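You operate a simulated robot arm through the tools that you are given. There is no shell and no other tool. Be economical: measure what you need, move in short steps, check, and stop when the job is done.

You run a simulated robot arm. Do the job below in one go: nothing can be reset, and whatever is moved stays where it is left.

## Task
Fetch the orange spool and set it on the orange tile.

The check looks at the end state, three seconds after you hand in, the way a careful person would. Anything else that was tipped, shoved, dropped, spilled or broken makes it a failure.

## Robot
A 6-joint arm with a two-finger parallel gripper, fixed in place. Base frame: the origin is at the foot of the arm, x ahead of it, y to its left, z up. Readings come in mm, degrees, newtons and seconds.
With the tool pointing down near the work surface it reaches from about 240 to 640 mm from the base axis. Its first joint turns from -66.0 to 66.0 degrees. Payload 2.7 kg.
Tool frame: the origin (TCP) lies between the finger pads and is the grasp point; the fingertips stand 23 mm ahead of it; z points along the fingers, y is the line along which they close. The gripper opens to 94 mm. The fingers are 38 mm wide and 10 mm thick; the gripper's body (54 by 96 mm) begins 39 mm behind the TCP.
Orientation is that of the tool frame in the base frame, as [roll, pitch, yaw] about the fixed x, y, z axes, in that order (R = Rz(yaw) Ry(pitch) Rx(roll)). With the fingers straight down and closing along the base's y, the tool's x points along the base's -x, its y along +y and its z along -z.

## Interface
- The arm moves only by the tool servo_tool. Its argument "targets" is one flat list of numbers, 7 for each row, row after row: the shift along the base's x, y, z in mm, then the turn, a rotation vector about the base's x, y, z in degrees, then the gripper command, from -1 (shut) to 1 (fully open), values between in proportion. In form: [dx, dy, dz, wx, wy, wz, claw, dx, dy, dz, wx, wy, wz, claw, ...]. A call has 1 to 20 rows; each row shifts and turns the commanded pose from where the row before left it. Each row takes 0.2 s and may step no farther than 50 mm and 8.6 degrees from the row before; otherwise, or with a gripper value out of range, the whole call is refused. A pose out of reach is approached as far as the arm can. The call stops where the force on the tool passes 40 N (or 10 N more than at its start, if that is more) or the arm is blocked; 0.2 s more then pass. Each finger travels about 45 mm/s and halts on what it meets, pressing with about 39 N; the grip force reading is that of the motor and also rises with nothing between the fingers. The clock runs only during rows and for 0.2 s after the last one: add rows that do not move to give the fingers time. It gives the time, the measured TCP pose, the force on the tool (base axes), the opening and the grip force at its end, in the units of the frame above (readings bear some noise), and new pictures: "views" is both (left out), scene, wrist or none.
- Cameras (640 x 400 px; columns grow to the right, rows downward): "scene" is fixed at [73.4, -430.2, 1406.4]; the picture's right is [0.84, -0.54, 0.00], its down [-0.27, -0.42, -0.87] and it looks along [0.47, 0.73, -0.50] (base axes); focal length 346 px, centre (320, 200). "wrist" rides on the gripper at [-39, 0, -44] in the tool frame; the picture's right is [0.00, -1.00, 0.00], its down [0.97, 0.00, -0.24] and it looks along [0.24, 0.00, 0.97] (tool axes); focal length 218 px, centre (320, 200). There is no depth. A picture from a camera that has moved, and an enlarged one, comes with that camera's place and axes in the base frame and with its lens. The place of the scene camera against the robot may be out by one fixed shift of up to 12 mm in any direction.
- zoom(camera, box): a new picture of the part [left, top, right, bottom] of that camera's present view, enlarged. The clock stands still meanwhile.
- finish_job(): hands the job in; it is judged then, once.

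Go step by step. Nothing tells you positions but the pictures and the camera data: compare them with the known pose of the tool, close in by small moves and look again before you grip or let go. The budget is 90 turns and 150 pictures, counting those below and the enlarged ones. Unless the task says otherwise, let go and move clear before handing in, and close with one line.

The tools are called after "Request:" as a command line: name --argument value ..., lists and objects as JSON in quotes. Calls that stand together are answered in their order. servo_tool: Moves the arm, as the interface text tells. Its arguments: {"type":"object","properties":{"targets":{"type":"array","items":{"type":"number"}},"views":{"type":"string","enum":["both","scene","wrist","none"]}},"required":["targets"]} The other tools are called the same way: zoom (camera, box) takes an enlarged picture of a part of a camera's view; finish_job () hands the job in.

At the start:

```text
clock: 0.0
tcp_pos: [273.6, 303.7, 1066.9]
ee_rot: [179.8, -0.1, -180.0]
contact_force: [-1.1, 0.9, 0.7]
grip_width: 94.1
finger_force: 0.0
```

scene: 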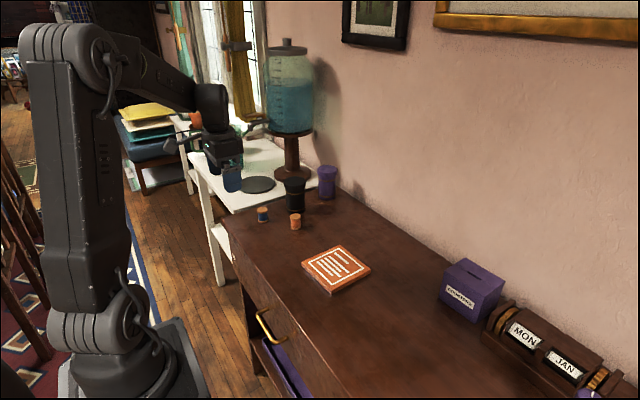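
wrist: 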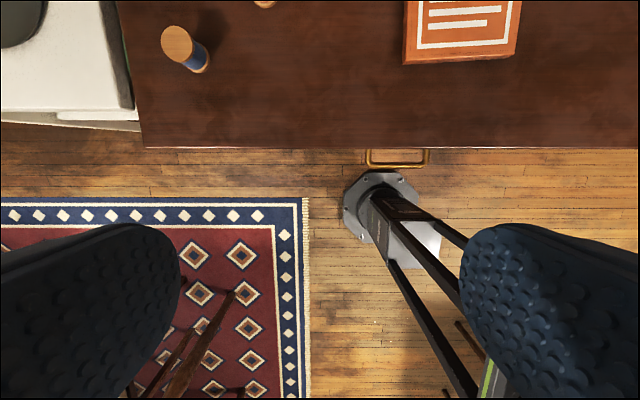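

I see a small orange spool near (490, 360) and a blue one beside it, with two dark vases behind. The orange tile is near (480, 123). I'll enlarge the view to check the details.

Request:
zoom --camera "scene" --box '[230, 150, 390, 250]'

Request:
zoom --camera "scene" --box '[280, 230, 400, 305]'

```text
4.00 times, centred on (310, 200) of scene
camera zoom: at [73.4, -430.2, 1406.4], right [0.84, -0.54, 0.0], down [-0.27, -0.42, -0.87], along [0.47, 0.73, -0.5], focal length 1384 px, centre (360, 200)
```

zoom: 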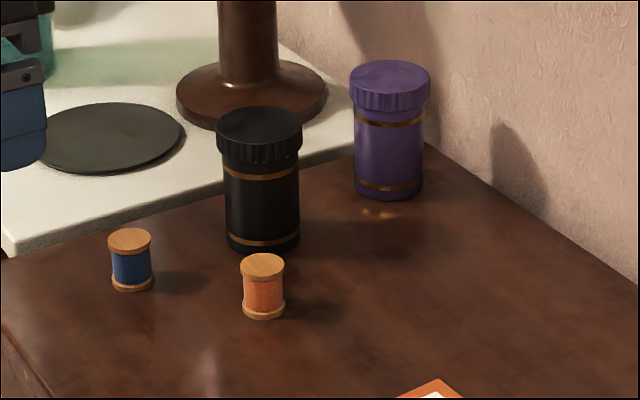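

```text
5.33 times, centred on (340, 268) of scene
camera zoom: at [73.4, -430.2, 1406.4], right [0.84, -0.54, 0.0], down [-0.27, -0.42, -0.87], along [0.47, 0.73, -0.5], focal length 1846 px, centre (213, -160)
```

zoom: 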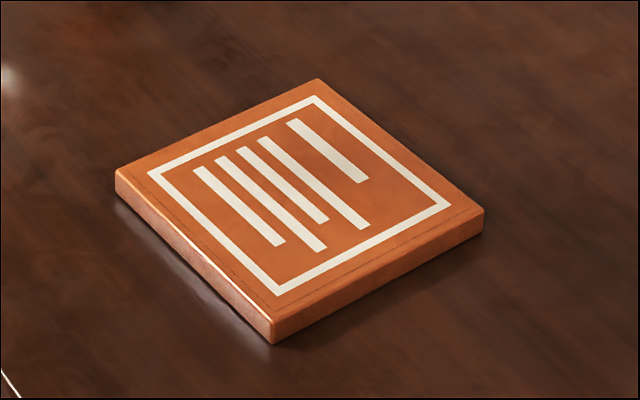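

The spool is about 34 mm across and 40 mm tall, near (490, 352). The black jar is about 100 mm from it and the blue spool is behind. I'll hover above the orange spool with the fingers partly open.

Request:
servo_tool --targets '[43.3, 9.7, 0, 0, 0, 0, 0.4, 43.3, 9.7, 0, 0, 0, 0, 0.4, 43.3, 9.7, 0, 0, 0, 0, 0.4, 43.3, 9.7, 0, 0, 0, 0, 0.4, 43.3, 9.7, 0, 0, 0, 0, 0.4, 0, 0, -40, 0, 0, 0, 0.4, 0, 0, -40, 0, 0, 0, 0.4, 0, 0, 0, 0, 0, 0, 0.4]'

```text
clock: 1.8
tcp_pos: [492.2, 351.1, 985.9]
ee_rot: [179.8, 0.0, -179.9]
contact_force: [-0.5, 0.2, -1.2]
grip_width: 65.5
finger_force: 0.0
camera wrist: at [532.1, 351.4, 1030.7], right [0.0, -1.0, 0.0], down [-0.97, 0.0, 0.24], along [-0.24, 0.0, -0.97], focal length 218 px, centre (320, 200)
```

scene: 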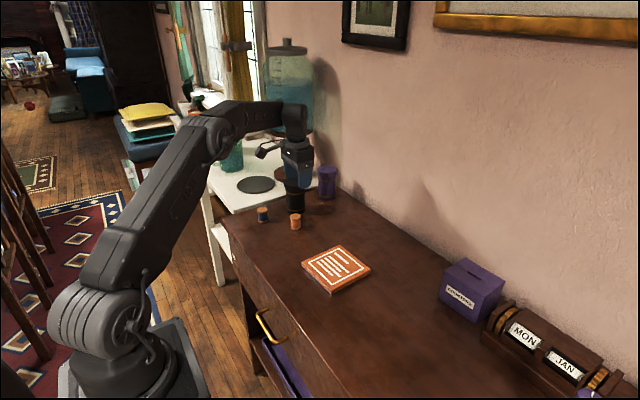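
wrist: 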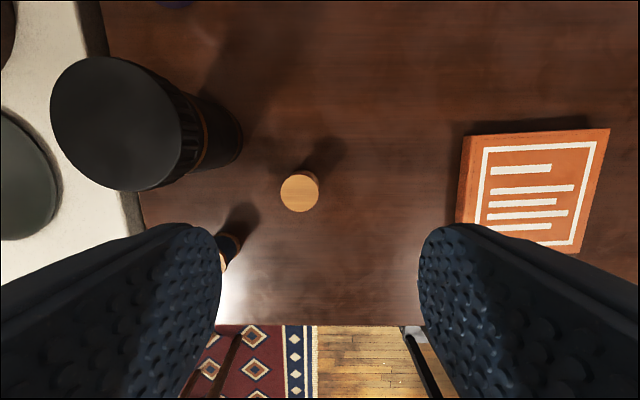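

The wrist view puts the spool top near (493, 369), with the jar at about (544, 462). I'll shift over it, descend partway and look again.

Request:
servo_tool --targets '[1, 18, 0, 0, 0, 0, 0.4, 0, 0, -40, 0, 0, 0, 0.4, 0, 0, -40, 0, 0, 0, 0.4, 0, 0, 0, 0, 0, 0, 0.4]'

```text
clock: 2.8
tcp_pos: [491.9, 370.9, 906.8]
ee_rot: [179.8, 0.0, -179.9]
contact_force: [0.1, 0.4, 0.1]
grip_width: 65.9
finger_force: 0.0
camera wrist: at [531.5, 371.0, 950.2], right [0.0, -1.0, 0.0], down [-0.97, 0.0, 0.24], along [-0.24, 0.0, -0.97], focal length 218 px, centre (320, 200)
```

scene: 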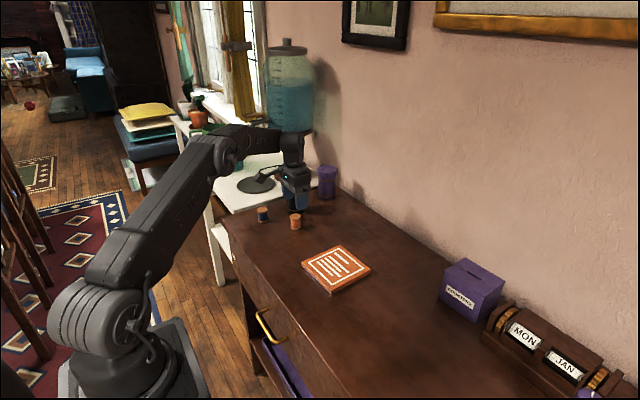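
wrist: 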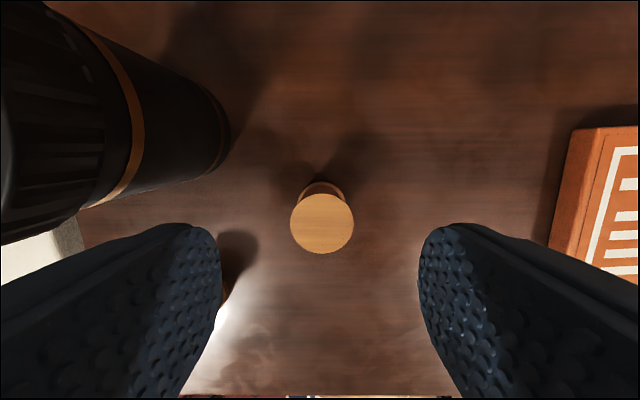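

The spool is centred below the tool at about (491.5, 370.5). I'll go down to z ≈ 830 with the jar still clear.

Request:
servo_tool --targets '[0, 0, -30, 0, 0, 0, 0.4, 0, 0, -25, 0, 0, 0, 0.4, 0, 0, -21, 0, 0, 0, 0.4, 0, 0, 0, 0, 0, 0, 0.4]'

```text
clock: 3.8
tcp_pos: [490.4, 370.8, 830.2]
ee_rot: [179.8, -0.1, 180.0]
contact_force: [-0.3, 1.2, 0.2]
grip_width: 65.9
finger_force: 0.1
camera wrist: at [530.0, 371.1, 874.7], right [0.0, -1.0, 0.0], down [-0.97, 0.0, 0.24], along [-0.24, 0.0, -0.97], focal length 218 px, centre (320, 200)
```

scene: 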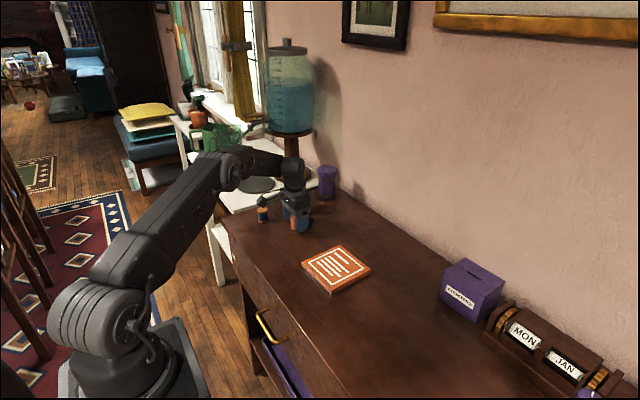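
wrist: 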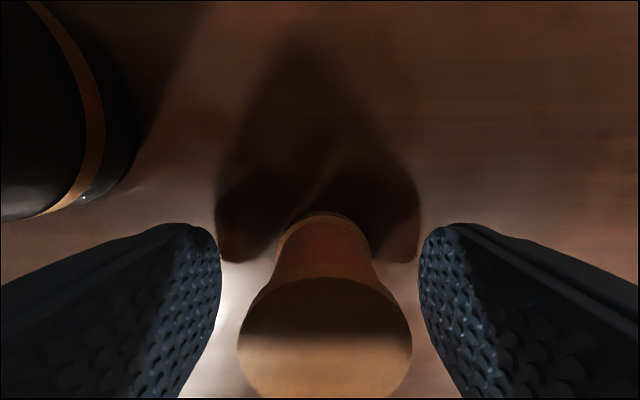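

The spool sits centred between the fingers, so I'll close on it.

Request:
servo_tool --targets '[0, 0, 0, 0, 0, 0, 0, 0, 0, 0, 0, 0, 0, -0.4, 0, 0, 0, 0, 0, 0, -1, 0, 0, 0, 0, 0, 0, -1, 0, 0, 0, 0, 0, 0, -1]'

```text
clock: 5.0
tcp_pos: [489.5, 369.6, 829.9]
ee_rot: [179.9, 0.0, -180.0]
contact_force: [-0.8, 0.9, 0.9]
grip_width: 32.1
finger_force: 39.0
camera wrist: at [530.0, 371.1, 875.0], right [0.0, -1.0, 0.0], down [-0.97, 0.0, 0.24], along [-0.24, 0.0, -0.97], focal length 218 px, centre (320, 200)
```

scene: 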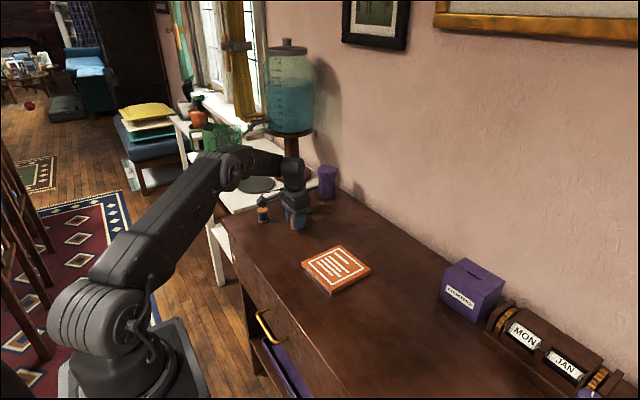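
wrist: 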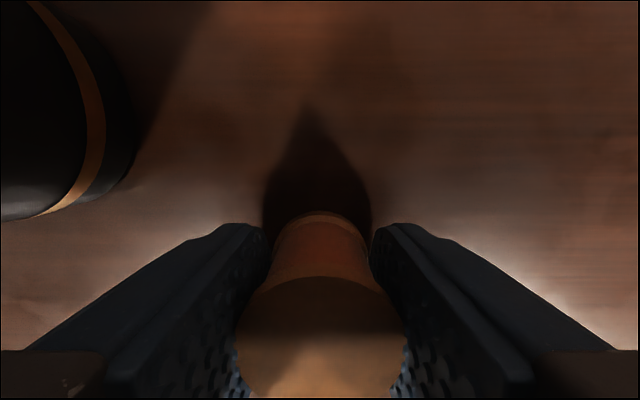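

The spool is held at 32 mm. I'll lift it straight up and carry it above the tile, centred near (484, 137).

Request:
servo_tool --targets '[0, 0, 20, 0, 0, 0, -1, 0, 0, 40, 0, 0, 0, -1, 0, 0, 40, 0, 0, 0, -1, 0, -30, 0, 0, 0, 0, -1, -1, -40, 0, 0, 0, 0, -1, -1, -40, 0, 0, 0, 0, -1, -1, -40, 0, 0, 0, 0, -1, -1, -40, 0, 0, 0, 0, -1, -1, -43, 0, 0, 0, 0, -1, 0, 0, 0, 0, 0, 0, -1, 0, 0, 0, 0, 0, 0, -1]'

```text
clock: 7.4
tcp_pos: [486.2, 137.5, 930.7]
ee_rot: [179.8, 0.0, 179.8]
contact_force: [0.7, 0.7, -0.1]
grip_width: 32.2
finger_force: 39.5
camera wrist: at [526.1, 138.0, 975.0], right [0.0, -1.0, 0.0], down [-0.97, 0.0, 0.24], along [-0.24, 0.0, -0.97], focal length 218 px, centre (320, 200)
```

scene: 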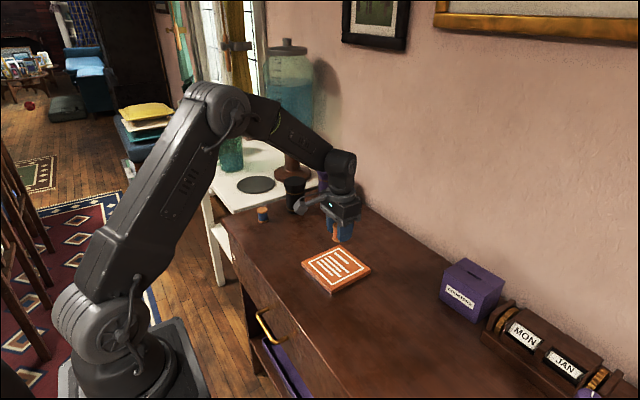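
wrist: 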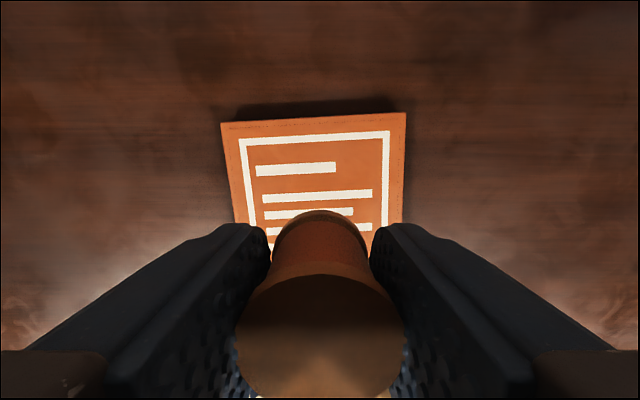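

The tile centre works out to about (481, 139), with its top near z = 812. I'll adjust slightly and lower to just above it.

Request:
servo_tool --targets '[-7, 1.5, -20, 0, 0, 0, -1, 0, 0, -30, 0, 0, 0, -1, 0, 0, -25, 0, 0, 0, -1, 0, 0, 0, 0, 0, 0, -1]'

Request:
zoom --camera "scene" --box '[280, 215, 400, 290]'

```text
clock: 8.4
tcp_pos: [477.9, 140.2, 854.2]
ee_rot: [179.8, 0.0, 180.0]
contact_force: [0.4, 0.7, -0.4]
grip_width: 32.1
finger_force: 39.4
camera wrist: at [517.6, 139.2, 899.5], right [0.0, -1.0, 0.0], down [-0.97, 0.0, 0.24], along [-0.24, 0.0, -0.97], focal length 218 px, centre (320, 200)
```

scene: 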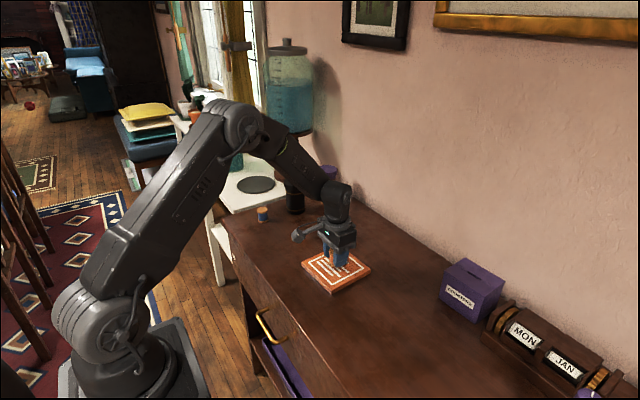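
wrist: 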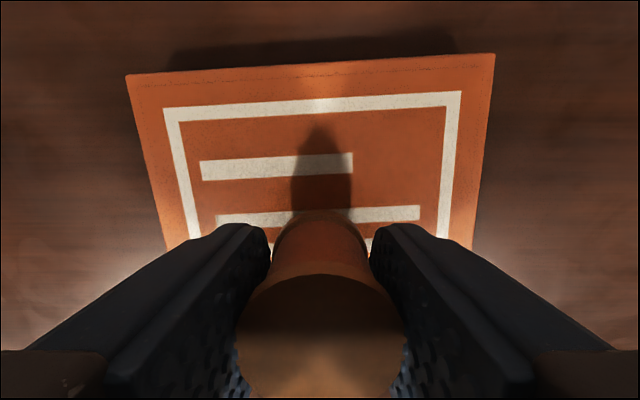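

```text
5.33 times, centred on (340, 252) of scene
camera zoom: at [73.4, -430.2, 1406.4], right [0.84, -0.54, 0.0], down [-0.27, -0.42, -0.87], along [0.47, 0.73, -0.5], focal length 1846 px, centre (213, -80)
```

zoom: 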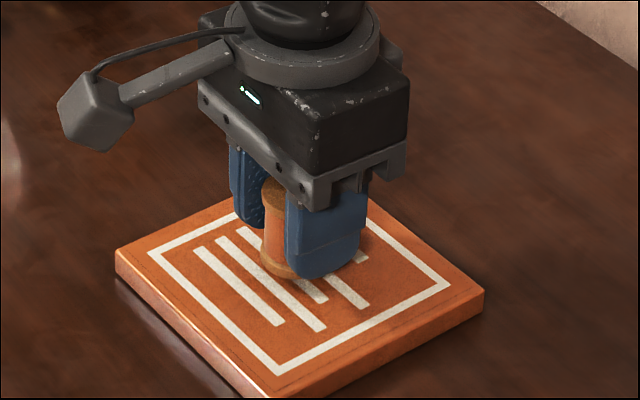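

The spool hangs about 10 mm above the middle of the tile. I'll lower in small steps and watch the force.

Request:
servo_tool --targets '[0, 0, -3, 0, 0, 0, -1, 0, 0, -3, 0, 0, 0, -1, 0, 0, -2, 0, 0, 0, -1, 0, 0, 0, 0, 0, 0, -1]' --views "none"

Request:
zoom --camera "scene" --box '[310, 235, 374, 275]'

```text
clock: 9.4
tcp_pos: [477.5, 138.5, 847.3]
ee_rot: [179.7, 0.0, -180.0]
contact_force: [-0.3, 0.7, -1.0]
grip_width: 32.2
finger_force: 39.0
```

```text
10.00 times, centred on (342, 255) of scene
camera zoom: at [73.4, -430.2, 1406.4], right [0.84, -0.54, 0.0], down [-0.27, -0.42, -0.87], along [0.47, 0.73, -0.5], focal length 3461 px, centre (100, -350)
```

zoom: 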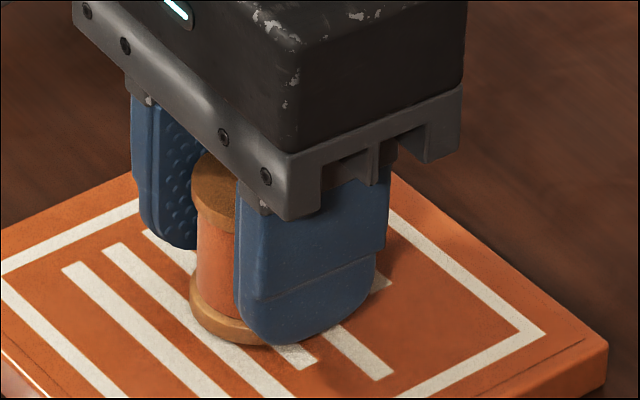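

No contact is felt yet, and the spool is a few millimetres above the tile. I'll keep lowering 1 mm at a time.

Request:
servo_tool --targets '[0, 0, -1, 0, 0, 0, -1, 0, 0, -1, 0, 0, 0, -1, 0, 0, 0, 0, 0, 0, -1]' --views "none"

```text
clock: 10.2
tcp_pos: [478.9, 139.8, 845.0]
ee_rot: [179.9, -0.1, -180.0]
contact_force: [-0.3, 0.0, -0.8]
grip_width: 32.3
finger_force: 38.7
```

Request:
servo_tool --targets '[0, 0, -1, 0, 0, 0, -1, 0, 0, 0, 0, 0, 0, -1]' --views "none"

Request:
servo_tool --targets '[0, 0, -1, 0, 0, 0, -1, 0, 0, 0, 0, 0, 0, -1]' --views "none"

```text
clock: 10.8
tcp_pos: [479.7, 139.2, 844.6]
ee_rot: [179.8, 0.0, -180.0]
contact_force: [-2.1, 1.4, 7.1]
grip_width: 32.0
finger_force: 39.8
```

```text
clock: 11.4
tcp_pos: [479.2, 139.1, 844.3]
ee_rot: [179.8, 0.0, 180.0]
contact_force: [-1.7, 2.1, 10.5]
grip_width: 32.0
finger_force: 39.1
```

The upward force has risen to about 10 N, so the spool is resting on the tile. I'll ease back 1 mm and open the fingers slowly.

Request:
servo_tool --targets '[0, 0, 1, 0, 0, 0, -1, 0, 0, 0, 0, 0, 0, -0.25, 0, 0, 0, 0, 0, 0, -0.1, 0, 0, 0, 0, 0, 0, 0.1, 0, 0, 0, 0, 0, 0, 0.4, 0, 0, 0, 0, 0, 0, 0.4, 0, 0, 0, 0, 0, 0, 0.4]'

```text
clock: 13.0
tcp_pos: [479.3, 138.2, 843.3]
ee_rot: [179.8, 0.1, -179.9]
contact_force: [-0.8, 0.2, 0.3]
grip_width: 65.7
finger_force: 0.2
camera wrist: at [519.0, 138.7, 889.2], right [0.0, -1.0, 0.0], down [-0.97, 0.0, 0.24], along [-0.24, 0.0, -0.97], focal length 218 px, centre (320, 200)
```

scene: 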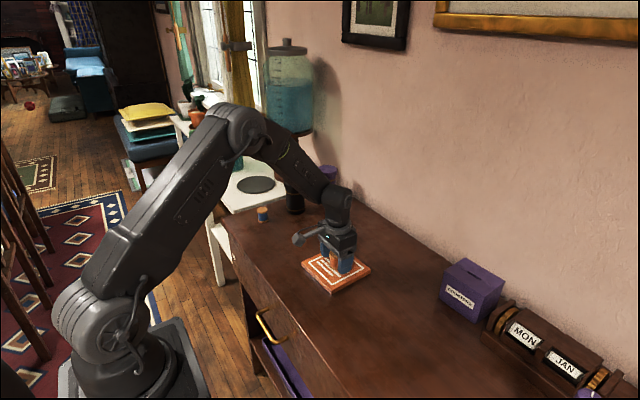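
wrist: 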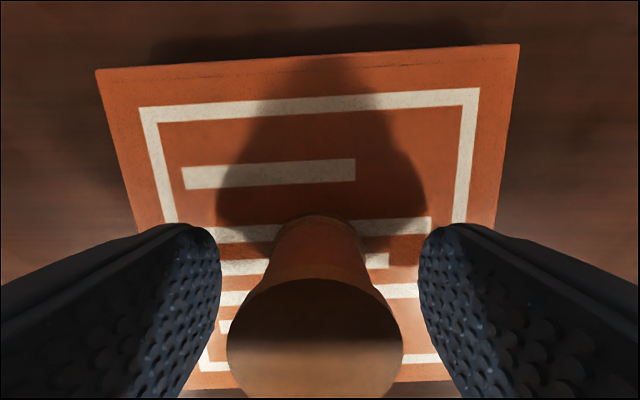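

The fingers are clear and the spool stands on the tile. I'll back straight up.

Request:
servo_tool --targets '[0, 0, 20, 0, 0, 0, 0.4, 0, 0, 35, 0, 0, 0, 0.4, 0, 0, 45, 0, 0, 0, 0.4, 0, 0, 45, 0, 0, 0, 0.4, -40, 0, 0, 0, 0, 0, 0.4, -40, 0, 0, 0, 0, 0, 0.4, 0, 0, 0, 0, 0, 0, 0.4]'

Request:
zoom --camera "scene" --box '[240, 180, 400, 305]'

```text
clock: 14.6
tcp_pos: [398.5, 140.4, 990.5]
ee_rot: [179.8, 0.0, 179.9]
contact_force: [-0.4, -0.6, -0.1]
grip_width: 65.7
finger_force: 0.1
camera wrist: at [437.8, 140.0, 1034.1], right [0.0, -1.0, 0.0], down [-0.97, 0.0, 0.24], along [-0.24, 0.0, -0.97], focal length 218 px, centre (320, 200)
```

scene: 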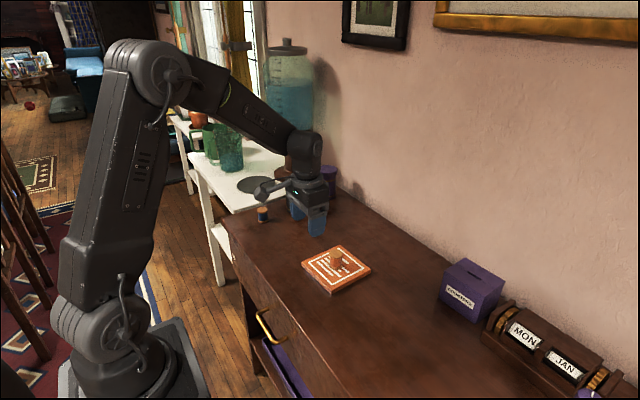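
wrist: 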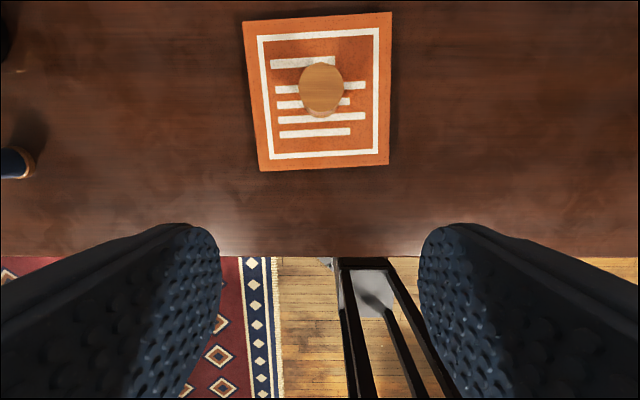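

```text
3.20 times, centred on (320, 242) of scene
camera zoom: at [73.4, -430.2, 1406.4], right [0.84, -0.54, 0.0], down [-0.27, -0.42, -0.87], along [0.47, 0.73, -0.5], focal length 1108 px, centre (320, 64)
```

zoom: 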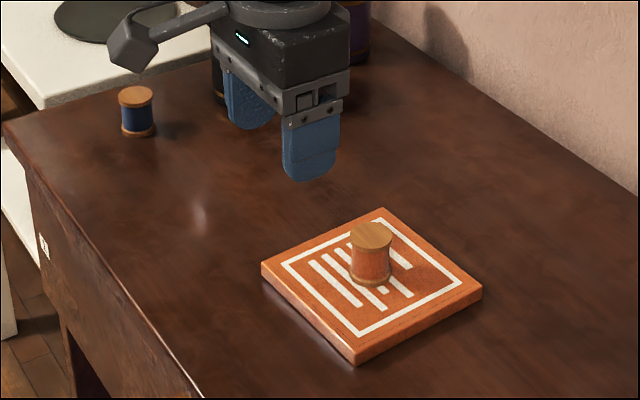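

The spool stands upright in the middle of the tile, and the blue spool and jar look undisturbed. The arm is clear, so I'm handing in.

Request:
finish_job

```text
The job is handed in.
```

The orange spool is standing upright near the middle of the orange tile, and the last pictures show nothing else moved.
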